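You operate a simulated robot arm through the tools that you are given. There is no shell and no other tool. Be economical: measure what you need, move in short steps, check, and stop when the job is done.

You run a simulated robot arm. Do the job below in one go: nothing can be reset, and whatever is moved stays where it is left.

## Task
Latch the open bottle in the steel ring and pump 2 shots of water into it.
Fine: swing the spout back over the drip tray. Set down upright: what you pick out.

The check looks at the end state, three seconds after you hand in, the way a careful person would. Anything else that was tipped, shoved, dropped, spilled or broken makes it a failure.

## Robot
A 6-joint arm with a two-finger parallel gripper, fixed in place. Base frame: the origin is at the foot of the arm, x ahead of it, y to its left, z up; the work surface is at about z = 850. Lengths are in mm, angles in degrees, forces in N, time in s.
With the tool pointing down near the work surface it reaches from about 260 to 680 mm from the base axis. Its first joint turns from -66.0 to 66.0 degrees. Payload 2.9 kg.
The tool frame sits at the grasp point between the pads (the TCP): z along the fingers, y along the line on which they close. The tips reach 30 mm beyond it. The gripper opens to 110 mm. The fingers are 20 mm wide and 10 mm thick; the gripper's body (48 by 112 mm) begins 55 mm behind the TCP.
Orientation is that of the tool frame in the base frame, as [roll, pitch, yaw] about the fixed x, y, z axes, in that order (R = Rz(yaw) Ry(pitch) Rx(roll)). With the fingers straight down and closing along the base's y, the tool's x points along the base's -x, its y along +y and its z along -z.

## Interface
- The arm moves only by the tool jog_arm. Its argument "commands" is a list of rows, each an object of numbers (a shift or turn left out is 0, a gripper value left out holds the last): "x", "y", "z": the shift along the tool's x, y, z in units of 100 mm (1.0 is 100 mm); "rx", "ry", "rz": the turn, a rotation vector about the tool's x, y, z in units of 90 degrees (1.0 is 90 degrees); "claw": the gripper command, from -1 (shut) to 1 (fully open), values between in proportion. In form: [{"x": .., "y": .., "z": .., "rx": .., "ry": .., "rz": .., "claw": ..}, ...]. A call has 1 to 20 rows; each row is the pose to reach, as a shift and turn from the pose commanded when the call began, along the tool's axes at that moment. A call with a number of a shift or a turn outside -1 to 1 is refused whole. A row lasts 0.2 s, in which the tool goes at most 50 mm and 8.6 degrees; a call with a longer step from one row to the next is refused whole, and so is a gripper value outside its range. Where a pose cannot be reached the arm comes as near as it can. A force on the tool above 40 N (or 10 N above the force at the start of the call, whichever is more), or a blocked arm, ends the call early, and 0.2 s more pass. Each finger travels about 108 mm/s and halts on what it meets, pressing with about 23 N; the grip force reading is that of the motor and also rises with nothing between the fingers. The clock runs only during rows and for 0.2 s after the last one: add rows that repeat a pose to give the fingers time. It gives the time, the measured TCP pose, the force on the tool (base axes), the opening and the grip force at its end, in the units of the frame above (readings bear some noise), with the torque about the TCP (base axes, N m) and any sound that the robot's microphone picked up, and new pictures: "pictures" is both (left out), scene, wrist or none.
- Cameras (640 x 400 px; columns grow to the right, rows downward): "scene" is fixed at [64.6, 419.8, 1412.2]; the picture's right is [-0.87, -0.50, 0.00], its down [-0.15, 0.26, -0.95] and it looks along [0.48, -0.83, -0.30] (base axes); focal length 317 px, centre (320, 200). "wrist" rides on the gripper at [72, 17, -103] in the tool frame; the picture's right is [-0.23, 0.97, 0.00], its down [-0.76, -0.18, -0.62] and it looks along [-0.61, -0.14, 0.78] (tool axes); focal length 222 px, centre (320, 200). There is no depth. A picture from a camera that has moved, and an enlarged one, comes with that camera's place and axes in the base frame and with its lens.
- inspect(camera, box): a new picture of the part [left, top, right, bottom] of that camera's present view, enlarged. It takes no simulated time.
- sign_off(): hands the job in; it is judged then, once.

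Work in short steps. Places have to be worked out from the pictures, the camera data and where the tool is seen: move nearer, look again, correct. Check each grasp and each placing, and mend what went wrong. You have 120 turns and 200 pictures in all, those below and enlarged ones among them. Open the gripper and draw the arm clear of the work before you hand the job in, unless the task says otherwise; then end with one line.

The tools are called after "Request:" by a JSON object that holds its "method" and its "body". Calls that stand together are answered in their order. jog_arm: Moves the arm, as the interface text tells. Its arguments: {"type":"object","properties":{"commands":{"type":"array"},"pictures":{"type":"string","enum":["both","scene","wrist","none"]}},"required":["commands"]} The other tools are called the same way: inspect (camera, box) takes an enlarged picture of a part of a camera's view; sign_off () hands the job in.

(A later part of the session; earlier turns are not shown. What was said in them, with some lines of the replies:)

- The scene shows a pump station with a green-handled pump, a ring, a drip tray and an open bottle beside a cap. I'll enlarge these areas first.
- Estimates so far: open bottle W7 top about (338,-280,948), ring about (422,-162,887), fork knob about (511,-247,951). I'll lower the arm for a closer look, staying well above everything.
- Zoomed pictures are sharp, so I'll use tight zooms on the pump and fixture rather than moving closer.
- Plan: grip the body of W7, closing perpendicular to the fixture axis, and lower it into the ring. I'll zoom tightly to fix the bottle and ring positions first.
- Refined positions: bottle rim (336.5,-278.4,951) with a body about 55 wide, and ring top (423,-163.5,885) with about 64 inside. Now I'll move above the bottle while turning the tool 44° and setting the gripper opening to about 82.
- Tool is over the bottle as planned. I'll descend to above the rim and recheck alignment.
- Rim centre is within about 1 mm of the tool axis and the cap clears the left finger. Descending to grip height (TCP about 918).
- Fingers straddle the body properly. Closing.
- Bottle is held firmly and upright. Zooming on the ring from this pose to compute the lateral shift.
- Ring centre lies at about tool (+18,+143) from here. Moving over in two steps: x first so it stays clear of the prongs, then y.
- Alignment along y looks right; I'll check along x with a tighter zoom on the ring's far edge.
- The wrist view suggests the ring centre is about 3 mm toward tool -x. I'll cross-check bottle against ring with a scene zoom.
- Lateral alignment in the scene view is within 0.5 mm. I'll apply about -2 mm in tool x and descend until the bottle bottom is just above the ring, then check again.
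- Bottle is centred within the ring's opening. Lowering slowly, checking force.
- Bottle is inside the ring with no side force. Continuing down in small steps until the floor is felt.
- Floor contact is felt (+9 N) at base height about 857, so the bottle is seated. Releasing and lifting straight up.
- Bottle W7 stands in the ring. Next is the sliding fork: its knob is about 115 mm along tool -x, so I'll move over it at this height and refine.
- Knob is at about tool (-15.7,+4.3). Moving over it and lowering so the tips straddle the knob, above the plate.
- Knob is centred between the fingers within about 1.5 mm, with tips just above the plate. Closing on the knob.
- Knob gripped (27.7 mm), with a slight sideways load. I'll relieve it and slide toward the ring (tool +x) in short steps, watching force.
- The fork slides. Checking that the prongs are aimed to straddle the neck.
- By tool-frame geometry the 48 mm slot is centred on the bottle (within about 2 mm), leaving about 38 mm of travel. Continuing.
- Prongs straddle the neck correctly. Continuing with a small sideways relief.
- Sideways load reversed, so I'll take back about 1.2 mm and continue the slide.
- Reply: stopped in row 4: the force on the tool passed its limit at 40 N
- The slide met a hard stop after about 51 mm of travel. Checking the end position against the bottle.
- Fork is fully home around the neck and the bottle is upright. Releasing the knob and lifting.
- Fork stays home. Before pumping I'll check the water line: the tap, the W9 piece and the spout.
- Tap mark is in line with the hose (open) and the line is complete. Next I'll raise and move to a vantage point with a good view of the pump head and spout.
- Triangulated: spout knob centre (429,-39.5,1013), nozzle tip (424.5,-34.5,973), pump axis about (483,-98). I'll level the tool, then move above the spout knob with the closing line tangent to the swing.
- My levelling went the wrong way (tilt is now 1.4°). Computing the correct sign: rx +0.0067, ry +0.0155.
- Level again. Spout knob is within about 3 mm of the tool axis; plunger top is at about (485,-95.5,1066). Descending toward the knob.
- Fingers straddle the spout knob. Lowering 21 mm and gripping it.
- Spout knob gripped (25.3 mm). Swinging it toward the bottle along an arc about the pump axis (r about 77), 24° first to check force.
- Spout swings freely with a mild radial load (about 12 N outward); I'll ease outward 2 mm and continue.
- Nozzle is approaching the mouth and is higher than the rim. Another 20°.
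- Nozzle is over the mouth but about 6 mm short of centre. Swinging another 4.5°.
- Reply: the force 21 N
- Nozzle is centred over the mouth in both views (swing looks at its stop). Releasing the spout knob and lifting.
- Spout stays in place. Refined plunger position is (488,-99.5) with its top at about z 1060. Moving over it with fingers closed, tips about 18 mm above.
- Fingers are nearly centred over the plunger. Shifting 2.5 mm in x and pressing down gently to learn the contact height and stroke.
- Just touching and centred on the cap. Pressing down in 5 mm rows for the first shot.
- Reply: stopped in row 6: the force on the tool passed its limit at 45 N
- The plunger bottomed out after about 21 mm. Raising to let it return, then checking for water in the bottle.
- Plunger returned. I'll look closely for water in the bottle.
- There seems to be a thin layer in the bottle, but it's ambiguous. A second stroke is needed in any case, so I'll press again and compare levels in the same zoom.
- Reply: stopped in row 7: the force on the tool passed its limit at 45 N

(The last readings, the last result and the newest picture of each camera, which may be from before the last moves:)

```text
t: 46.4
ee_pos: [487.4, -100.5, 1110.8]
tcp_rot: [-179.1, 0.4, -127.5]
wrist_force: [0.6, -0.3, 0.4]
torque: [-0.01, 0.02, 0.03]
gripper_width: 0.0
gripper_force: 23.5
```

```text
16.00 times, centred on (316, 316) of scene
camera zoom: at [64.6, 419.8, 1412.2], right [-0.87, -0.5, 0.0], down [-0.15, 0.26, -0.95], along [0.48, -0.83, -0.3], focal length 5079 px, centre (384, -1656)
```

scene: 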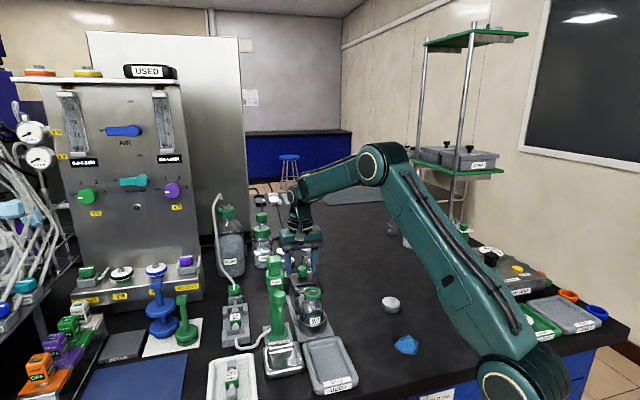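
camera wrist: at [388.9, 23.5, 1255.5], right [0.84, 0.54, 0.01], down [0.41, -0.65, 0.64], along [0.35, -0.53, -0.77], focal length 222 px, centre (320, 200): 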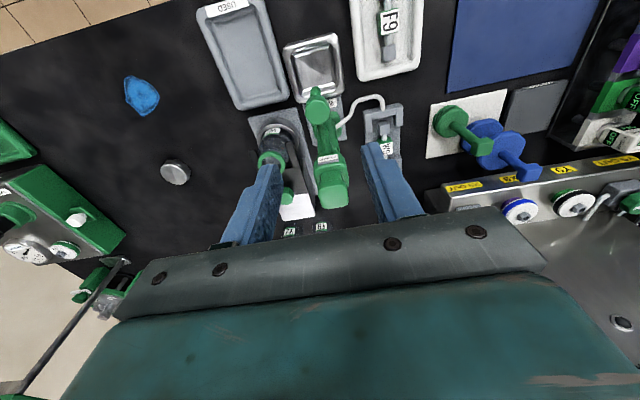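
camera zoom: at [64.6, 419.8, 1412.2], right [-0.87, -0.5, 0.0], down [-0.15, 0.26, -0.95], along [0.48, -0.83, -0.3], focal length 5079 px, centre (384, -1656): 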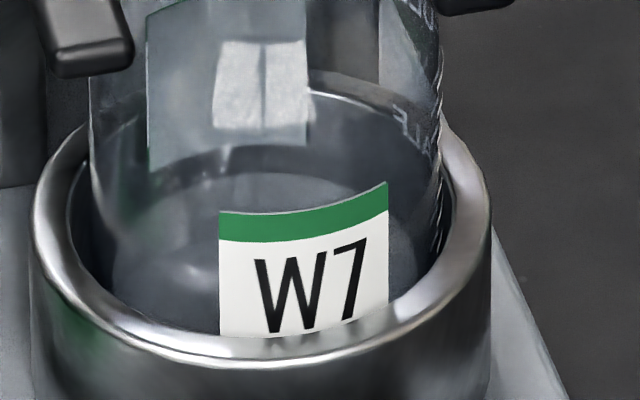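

A clear water surface now shows, higher than before. I need to tell whether the first stroke delivered, so I'll zoom further for the bottom and surface edges.

Request:
{"method": "inspect", "body": {"camera": "scene", "box": [308, 309, 320, 321]}}

Request:
{"method": "inspect", "body": {"camera": "scene", "box": [300, 285, 332, 325]}}

```text
16.00 times, centred on (314, 315) of scene
camera zoom: at [64.6, 419.8, 1412.2], right [-0.87, -0.5, 0.0], down [-0.15, 0.26, -0.95], along [0.48, -0.83, -0.3], focal length 5079 px, centre (416, -1640)
```

zoom: 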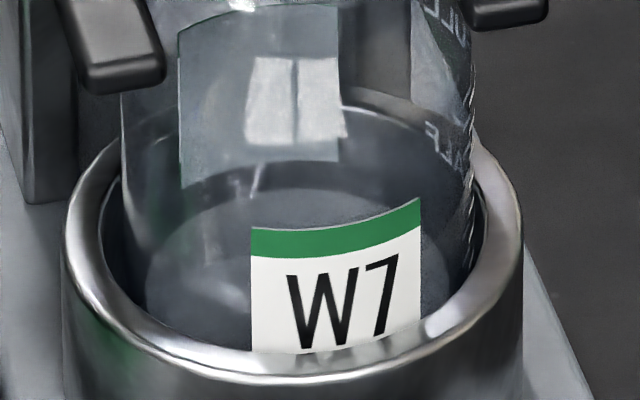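

```text
10.00 times, centred on (316, 305) of scene
camera zoom: at [64.6, 419.8, 1412.2], right [-0.87, -0.5, 0.0], down [-0.15, 0.26, -0.95], along [0.48, -0.83, -0.3], focal length 3174 px, centre (360, -850)
```

zoom: 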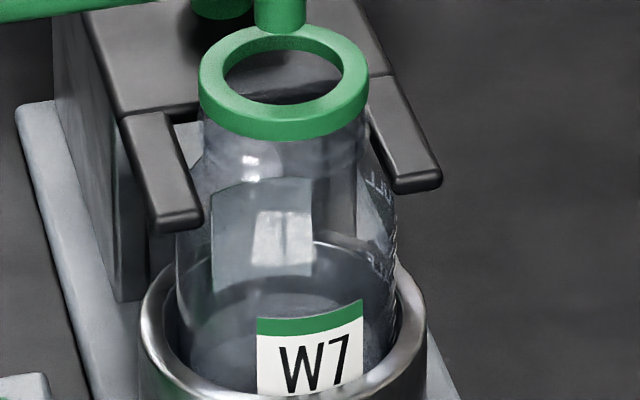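

The evidence on stroke 1 is ambiguous (surface or thick base). I'll back the arm away and tilt the wrist camera for a proper side view of the bottle before deciding.

Request:
{"method": "jog_arm", "body": {"commands": [{"x": 0.3}, {"x": 0.6}, {"x": 0.9, "y": 0.05}, {"x": 1.0, "y": 0.12}], "pictures": "none"}}

Request:
{"method": "jog_arm", "body": {"commands": [{"x": 0.16, "z": 0.0, "ry": -0.08}, {"x": 0.32, "z": 0.1, "ry": -0.16}, {"x": 0.48, "z": 0.25, "ry": -0.24}, {"x": 0.64, "z": 0.4, "ry": -0.32}, {"x": 0.7, "z": 0.55, "ry": -0.389}, {"x": 0.7, "z": 0.55, "ry": -0.389}], "pictures": "wrist"}}

```text
t: 47.4
ee_pos: [415.7, -173.7, 1108.7]
tcp_rot: [-179.3, 0.4, -127.6]
wrist_force: [-0.9, -0.3, -0.2]
torque: [0.0, 0.0, 0.0]
gripper_width: 0.0
gripper_force: 23.1
```

```text
t: 48.8
ee_pos: [374.8, -229.4, 1055.2]
tcp_rot: [-179.1, 35.4, -127.0]
wrist_force: [-0.2, -0.1, 0.4]
torque: [-0.03, 0.0, 0.03]
gripper_width: 0.0
gripper_force: 22.8
camera wrist: at [290.0, -312.9, 1096.6], right [-0.66, 0.74, 0.12], down [0.29, 0.1, 0.95], along [0.69, 0.66, -0.28], focal length 222 px, centre (320, 200)
```

wrist: 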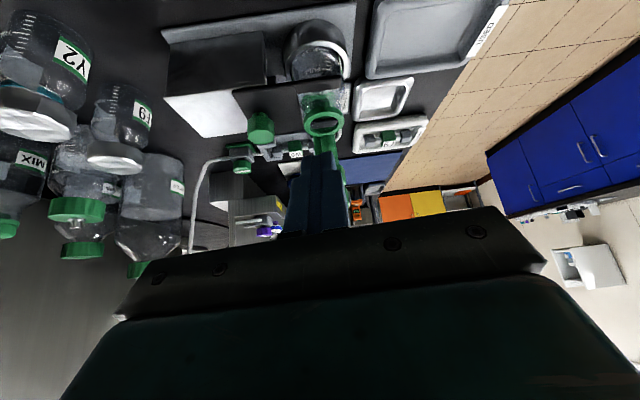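

Good oblique view of the bottle (upside down). Zooming in on it and on a neighbouring bottle for comparison.

Request:
{"method": "inspect", "body": {"camera": "wrist", "box": [270, 5, 370, 145]}}

Request:
{"method": "inspect", "body": {"camera": "wrist", "box": [280, 10, 360, 90]}}

Request:
{"method": "inspect", "body": {"camera": "wrist", "box": [0, 0, 160, 180]}}

```text
2.86 times, centred on (320, 75) of wrist
camera zoom: at [290.0, -312.9, 1096.6], right [-0.66, 0.74, 0.12], down [0.29, 0.1, 0.95], along [0.69, 0.66, -0.28], focal length 635 px, centre (320, 557)
```

zoom: 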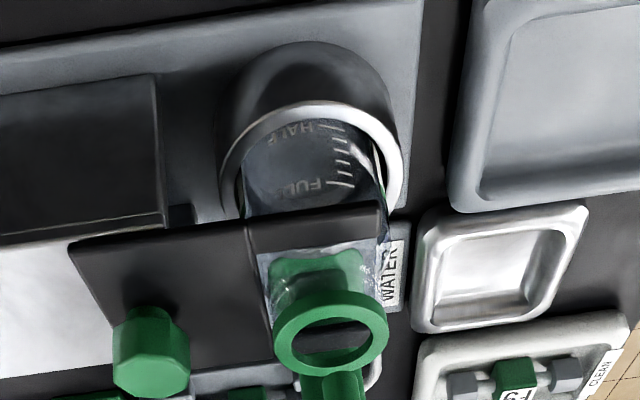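

```text
5.00 times, centred on (320, 50) of wrist
camera zoom: at [290.0, -312.9, 1096.6], right [-0.66, 0.74, 0.12], down [0.29, 0.1, 0.95], along [0.69, 0.66, -0.28], focal length 1111 px, centre (320, 950)
```

zoom: 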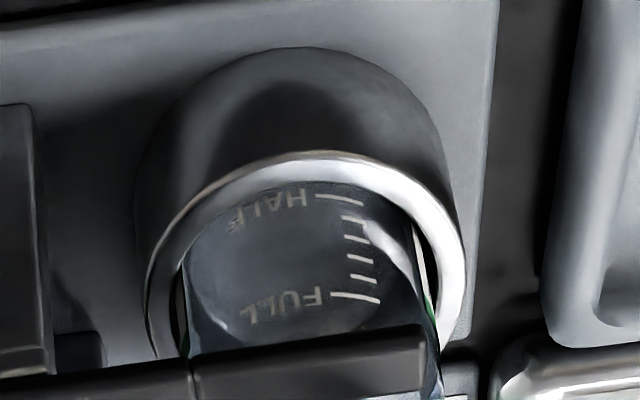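

```text
2.22 times, centred on (80, 90) of wrist
camera zoom: at [290.0, -312.9, 1096.6], right [-0.66, 0.74, 0.12], down [0.29, 0.1, 0.95], along [0.69, 0.66, -0.28], focal length 494 px, centre (853, 444)
```

zoom: 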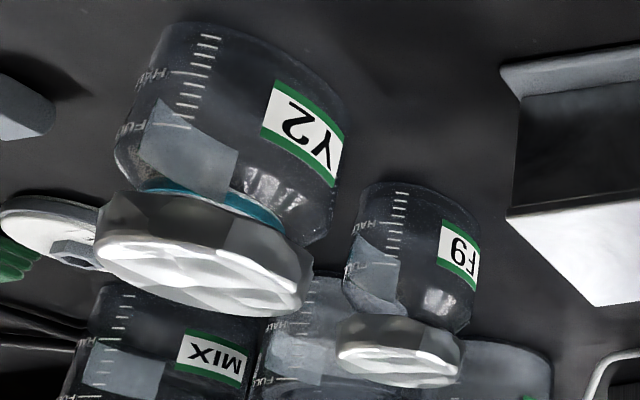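

The graduations run from near the base with HALF at mid-height, one tick about 6 mm. That matches the 6.4 mm rise between strokes, with the stroke-1 surface about one tick above the floor, so two shots are in. Levelling the tool and rising.

Request:
{"method": "jog_arm", "body": {"commands": [{"x": -0.07, "z": -0.1, "ry": 0.08}, {"x": -0.14, "z": -0.2, "ry": 0.16}, {"x": -0.21, "z": -0.3, "ry": 0.24}, {"x": -0.28, "z": -0.4, "ry": 0.32}, {"x": -0.348, "z": -0.489, "ry": 0.39}, {"x": -0.348, "z": -0.489, "ry": 0.39}], "pictures": "none"}}

```text
t: 50.2
ee_pos: [374.1, -227.5, 1114.3]
tcp_rot: [-179.2, 0.2, -127.6]
wrist_force: [0.0, 0.1, 0.5]
torque: [-0.02, 0.0, 0.01]
gripper_width: 0.0
gripper_force: 23.1
```

Request:
{"method": "jog_arm", "body": {"commands": [{"x": -0.3, "y": 0.0, "rx": -0.0089, "ry": 0.0022, "claw": -0.5}, {"x": -0.6, "y": -0.01, "rx": -0.0089, "ry": 0.0022, "claw": 0.0}, {"x": -0.92, "y": -0.02, "rx": -0.0089, "ry": 0.0022, "claw": 0.0}, {"x": -0.92, "y": -0.02, "rx": -0.0089, "ry": 0.0022, "claw": 0.0}], "pictures": "none"}}

Request:
{"method": "inspect", "body": {"camera": "wrist", "box": [240, 60, 400, 240]}}

```text
t: 51.2
ee_pos: [433.3, -156.9, 1114.3]
tcp_rot: [180.0, 0.0, -127.6]
wrist_force: [0.1, 0.5, -0.2]
torque: [-0.01, 0.0, 0.03]
gripper_width: 55.1
gripper_force: 0.0
```

```text
2.22 times, centred on (320, 150) of wrist
camera zoom: at [376.5, -204.1, 1217.8], right [-0.63, 0.77, 0.0], down [0.61, 0.49, 0.62], along [0.48, 0.39, -0.78], focal length 494 px, centre (320, 311)
```

zoom: 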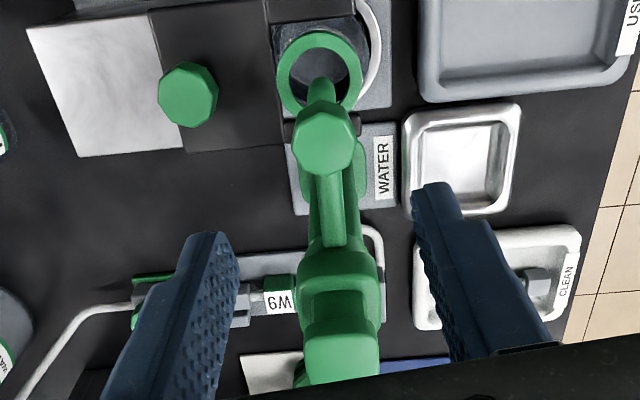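

Tool is level and aligned over the spout knob. Lowering and gripping it.

Request:
{"method": "jog_arm", "body": {"commands": [{"z": 0.35, "y": 0.015}, {"z": 0.6, "y": 0.015}, {"z": 0.77, "y": 0.015}, {"z": 0.77, "y": 0.015, "claw": -0.3}, {"z": 0.77, "y": 0.015, "claw": -0.6}, {"z": 0.77, "y": 0.015, "claw": -0.6}], "pictures": "none"}}

Request:
{"method": "inspect", "body": {"camera": "scene", "box": [265, 225, 345, 325]}}

```text
t: 52.6
ee_pos: [430.3, -155.3, 1036.8]
tcp_rot: [179.9, 0.0, -127.6]
wrist_force: [-0.4, 0.8, -3.0]
torque: [-0.17, -0.38, 0.07]
gripper_width: 25.2
gripper_force: 45.1
```

```text
4.00 times, centred on (305, 275) of scene
camera zoom: at [64.6, 419.8, 1412.2], right [-0.87, -0.5, 0.0], down [-0.15, 0.26, -0.95], along [0.48, -0.83, -0.3], focal length 1270 px, centre (380, -100)
```

zoom: 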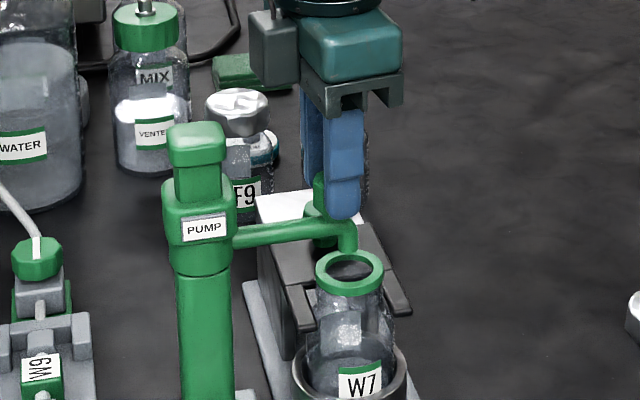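

Gripped. Swinging back clockwise along the arc about the refined axis (488,-99.5), first 24°.

Request:
{"method": "jog_arm", "body": {"commands": [{"x": -0.023, "y": 0.109, "rz": 0.0889}, {"x": -0.061, "y": 0.214, "rz": 0.1778}, {"x": -0.113, "y": 0.312, "rz": 0.2667}], "pictures": "none"}}

Request:
{"method": "jog_arm", "body": {"commands": [{"x": -0.023, "y": 0.109, "rz": 0.0889}, {"x": -0.061, "y": 0.214, "rz": 0.1778}, {"x": -0.113, "y": 0.312, "rz": 0.2667}], "pictures": "none"}}

Request:
{"method": "inspect", "body": {"camera": "scene", "box": [245, 225, 345, 345]}}

```text
t: 53.4
ee_pos: [411.8, -126.0, 1036.3]
tcp_rot: [179.8, -0.1, -151.7]
wrist_force: [-0.4, -0.5, -16.5]
torque: [-0.28, -0.4, 0.06]
gripper_width: 24.9
gripper_force: 45.0
```

```text
t: 54.2
ee_pos: [407.9, -93.9, 1036.6]
tcp_rot: [179.9, -0.2, -175.6]
wrist_force: [-2.7, 5.2, -22.1]
torque: [-0.32, 0.24, 0.38]
gripper_width: 25.0
gripper_force: 45.3
```

```text
3.33 times, centred on (295, 285) of scene
camera zoom: at [64.8, 419.9, 1412.2], right [-0.87, -0.5, 0.0], down [-0.15, 0.26, -0.95], along [0.48, -0.83, -0.3], focal length 1058 px, centre (403, -83)
```

zoom: 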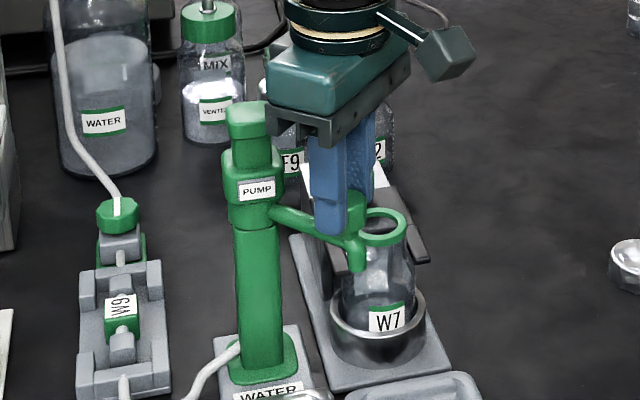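

Radial load is small now, but there is about 22 N vertical load; I'll ease down 1.5 mm while continuing.

Request:
{"method": "jog_arm", "body": {"commands": [{"x": -0.023, "y": 0.109, "z": 0.015, "rz": 0.0889}, {"x": -0.061, "y": 0.214, "z": 0.015, "rz": 0.1778}, {"x": -0.113, "y": 0.312, "z": 0.015, "rz": 0.2667}], "pictures": "none"}}

Request:
{"method": "inspect", "body": {"camera": "scene", "box": [245, 245, 345, 365]}}

```text
t: 55.0
ee_pos: [416.4, -61.5, 1037.5]
tcp_rot: [179.9, -0.1, 160.3]
wrist_force: [-13.8, 4.6, 0.5]
torque: [-0.15, 0.65, -0.07]
gripper_width: 25.1
gripper_force: 45.0
```

```text
3.33 times, centred on (295, 305) of scene
camera zoom: at [64.2, 420.0, 1412.2], right [-0.87, -0.5, 0.0], down [-0.15, 0.26, -0.95], along [0.48, -0.83, -0.3], focal length 1058 px, centre (403, -150)
```

zoom: 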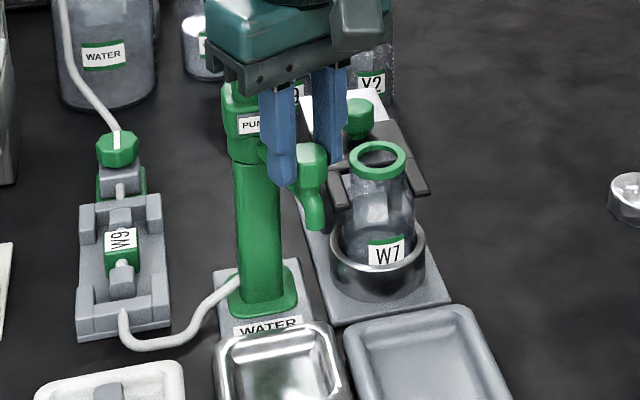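

About 17° remain to the original position. Finishing the swing to the starting grip point (430,-41.8).

Request:
{"method": "jog_arm", "body": {"commands": [{"x": -0.015, "y": 0.116, "rz": 0.092}, {"x": -0.055, "y": 0.231, "rz": 0.187}, {"x": -0.055, "y": 0.231, "rz": 0.187}], "pictures": "none"}}

Request:
{"method": "inspect", "body": {"camera": "scene", "box": [245, 245, 345, 385]}}

Request:
{"method": "inspect", "body": {"camera": "wrist", "box": [240, 40, 400, 220]}}

```text
t: 55.8
ee_pos: [430.7, -43.7, 1035.2]
tcp_rot: [180.0, 0.1, 143.4]
wrist_force: [-3.6, 2.5, -2.6]
torque: [-0.11, 0.49, -0.12]
gripper_width: 24.9
gripper_force: 45.1
```

```text
2.86 times, centred on (295, 315) of scene
camera zoom: at [64.5, 419.9, 1412.2], right [-0.87, -0.5, 0.0], down [-0.15, 0.26, -0.95], along [0.48, -0.83, -0.3], focal length 907 px, centre (391, -129)
```

zoom: 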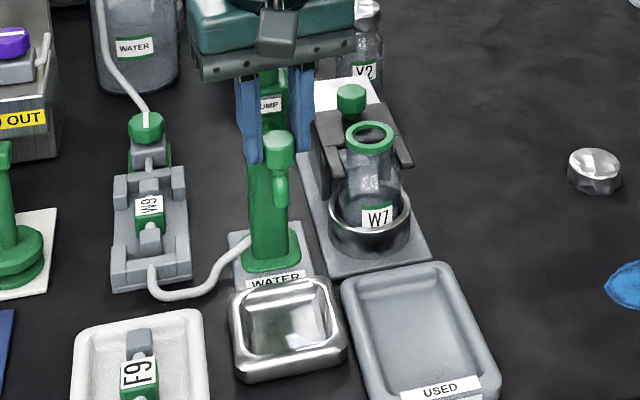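

```text
2.22 times, centred on (320, 130) of wrist
camera zoom: at [383.7, 13.5, 1140.1], right [0.76, 0.65, 0.0], down [0.5, -0.6, 0.62], along [0.41, -0.48, -0.78], focal length 494 px, centre (320, 356)
```

zoom: 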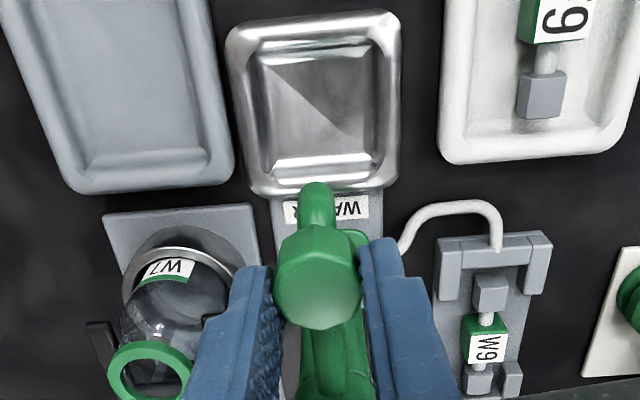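

Spout is back within about 2 mm of its original spot, over the drip tray. A final nudge of 2 mm, then release and lift.

Request:
{"method": "jog_arm", "body": {"commands": [{"y": 0.022, "rz": 0.016}, {"y": 0.022, "rz": 0.016}, {"y": 0.022, "rz": 0.016, "claw": -0.3}, {"y": 0.022, "rz": 0.016, "claw": 0.0}, {"y": 0.022, "rz": 0.016, "claw": 0.0}, {"y": 0.022, "rz": 0.016, "z": -0.4}, {"y": 0.022, "rz": 0.016, "z": -0.8}, {"y": 0.022, "rz": 0.016, "z": -1.0}], "pictures": "none"}}

Request:
{"method": "jog_arm", "body": {"commands": [{"x": 0.3, "z": -0.2}, {"x": 0.7, "z": -0.4}, {"x": 1.0, "z": -0.5}]}}

Request:
{"method": "inspect", "body": {"camera": "scene", "box": [235, 235, 345, 385]}}

Request:
{"method": "inspect", "body": {"camera": "scene", "box": [306, 306, 326, 326]}}

```text
t: 57.6
ee_pos: [431.4, -41.2, 1136.9]
tcp_rot: [180.0, -0.1, 142.1]
wrist_force: [0.7, -0.3, 0.5]
torque: [0.03, 0.01, 0.04]
gripper_width: 54.8
gripper_force: 0.0
```

```text
t: 58.4
ee_pos: [351.9, 19.9, 1186.8]
tcp_rot: [-179.9, 0.0, 142.1]
wrist_force: [0.7, 0.6, 0.0]
torque: [0.02, 0.0, -0.04]
gripper_width: 55.0
gripper_force: 0.0
camera wrist: at [306.2, 77.9, 1290.4], right [0.78, 0.63, 0.0], down [0.49, -0.61, 0.62], along [0.39, -0.48, -0.78], focal length 222 px, centre (320, 200)
```

scene: 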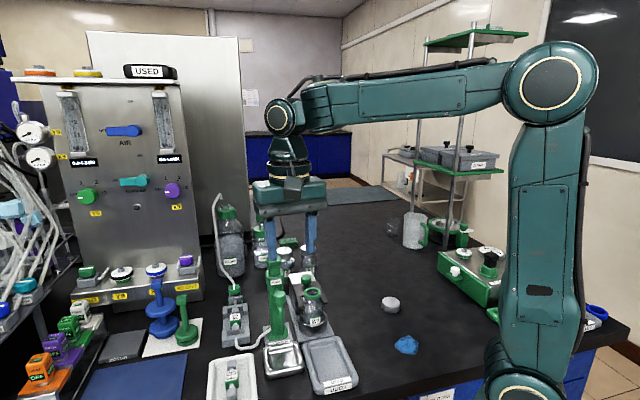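
wrist: 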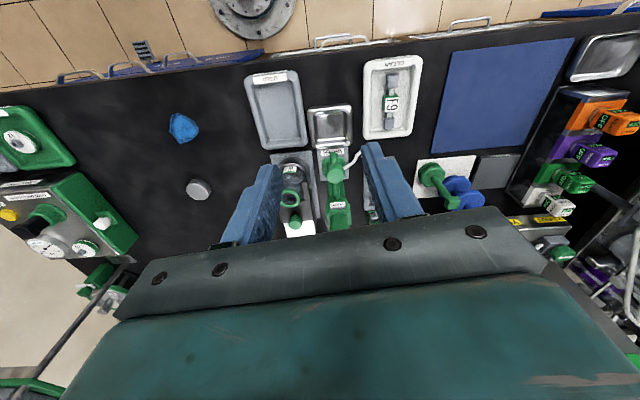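

```text
2.67 times, centred on (290, 310) of scene
camera zoom: at [64.6, 419.8, 1412.2], right [-0.87, -0.5, 0.0], down [-0.15, 0.26, -0.95], along [0.48, -0.83, -0.3], focal length 846 px, centre (400, -93)
```

zoom: 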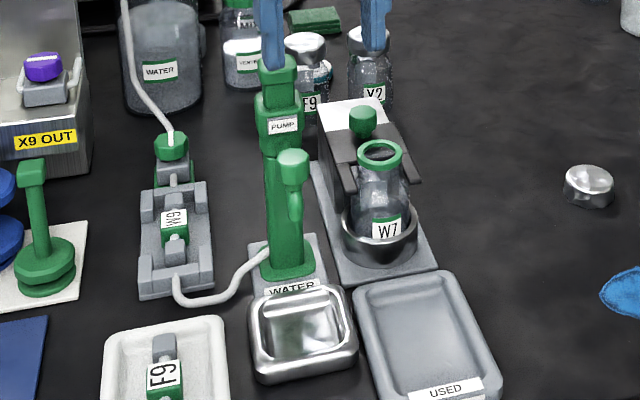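

```text
16.00 times, centred on (316, 316) of scene
camera zoom: at [64.6, 419.8, 1412.2], right [-0.87, -0.5, 0.0], down [-0.15, 0.26, -0.95], along [0.48, -0.83, -0.3], focal length 5079 px, centre (384, -1656)
```

zoom: 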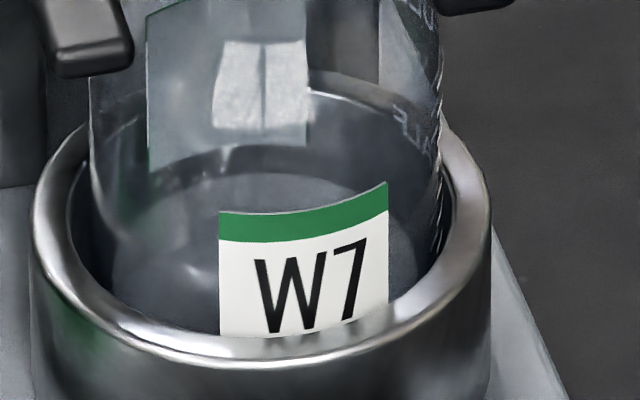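

Everything looks in place. One more check of fill depth by looking through the open mouth.

Request:
{"method": "inspect", "body": {"camera": "wrist", "box": [270, 150, 330, 220]}}

Request:
{"method": "inspect", "body": {"camera": "scene", "box": [270, 240, 300, 300]}}

```text
5.71 times, centred on (300, 185) of wrist
camera zoom: at [306.2, 77.9, 1290.4], right [0.78, 0.63, 0.0], down [0.49, -0.61, 0.62], along [0.39, -0.48, -0.78], focal length 1269 px, centre (434, 286)
```

zoom: 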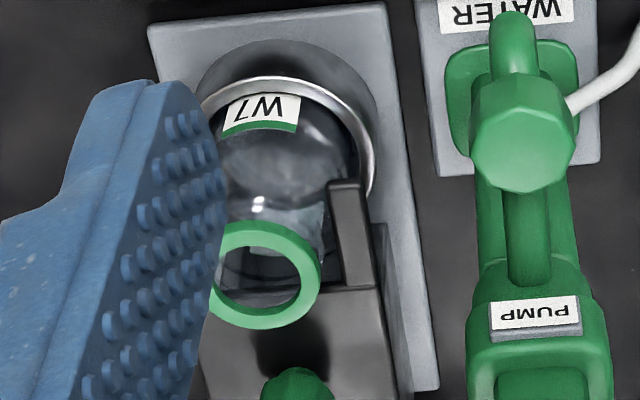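

```text
6.67 times, centred on (285, 270) of scene
camera zoom: at [64.6, 419.8, 1412.2], right [-0.87, -0.5, 0.0], down [-0.15, 0.26, -0.95], along [0.48, -0.83, -0.3], focal length 2116 px, centre (553, -267)
```

zoom: 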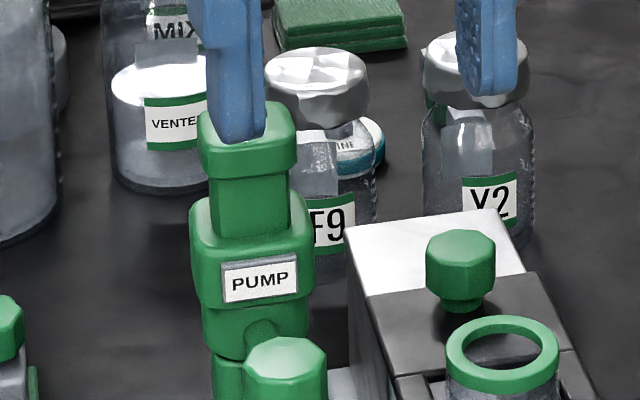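

The FULL/HALF ticks put the floor at z about 861. The stroke-1 level (about 867) and present level (about 873) are two equal rises of roughly 6.4 mm, so two shots are in the bottle. I'll open the gripper fully, well clear of the work, and hand in.

Request:
{"method": "jog_arm", "body": {"commands": [{"x": 0.3, "z": -0.3, "claw": 0.5}, {"x": 0.5, "z": -0.5, "claw": 1}, {"x": 0.5, "z": -0.5, "claw": 1}], "pictures": "scene"}}

```text
t: 59.2
ee_pos: [313.1, 51.6, 1237.6]
tcp_rot: [179.9, 0.0, 142.1]
wrist_force: [0.7, 1.0, -0.5]
torque: [0.01, 0.01, 0.01]
gripper_width: 110.1
gripper_force: 0.0
```

scene: 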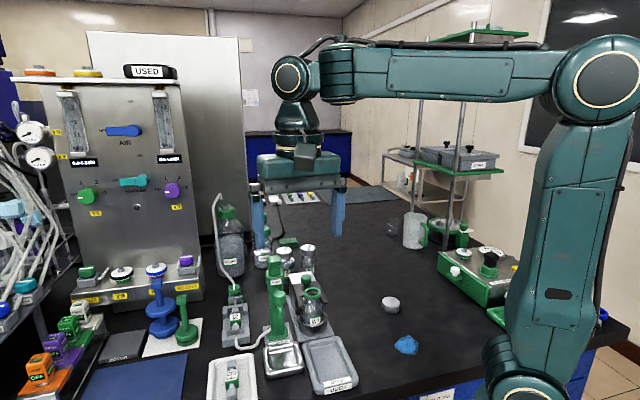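

The bottle is latched and upright, the spout is over the drip tray, and the arm is clear with the gripper open. Handing in.

Request:
{"method": "sign_off", "body": {}}

```text
The job is handed in.
```

Bottle W7 is latched upright in the steel ring with two pump strokes of water in it (fill level judged from pictures), the spout is back over the drip tray, and the arm is clear with the gripper open.
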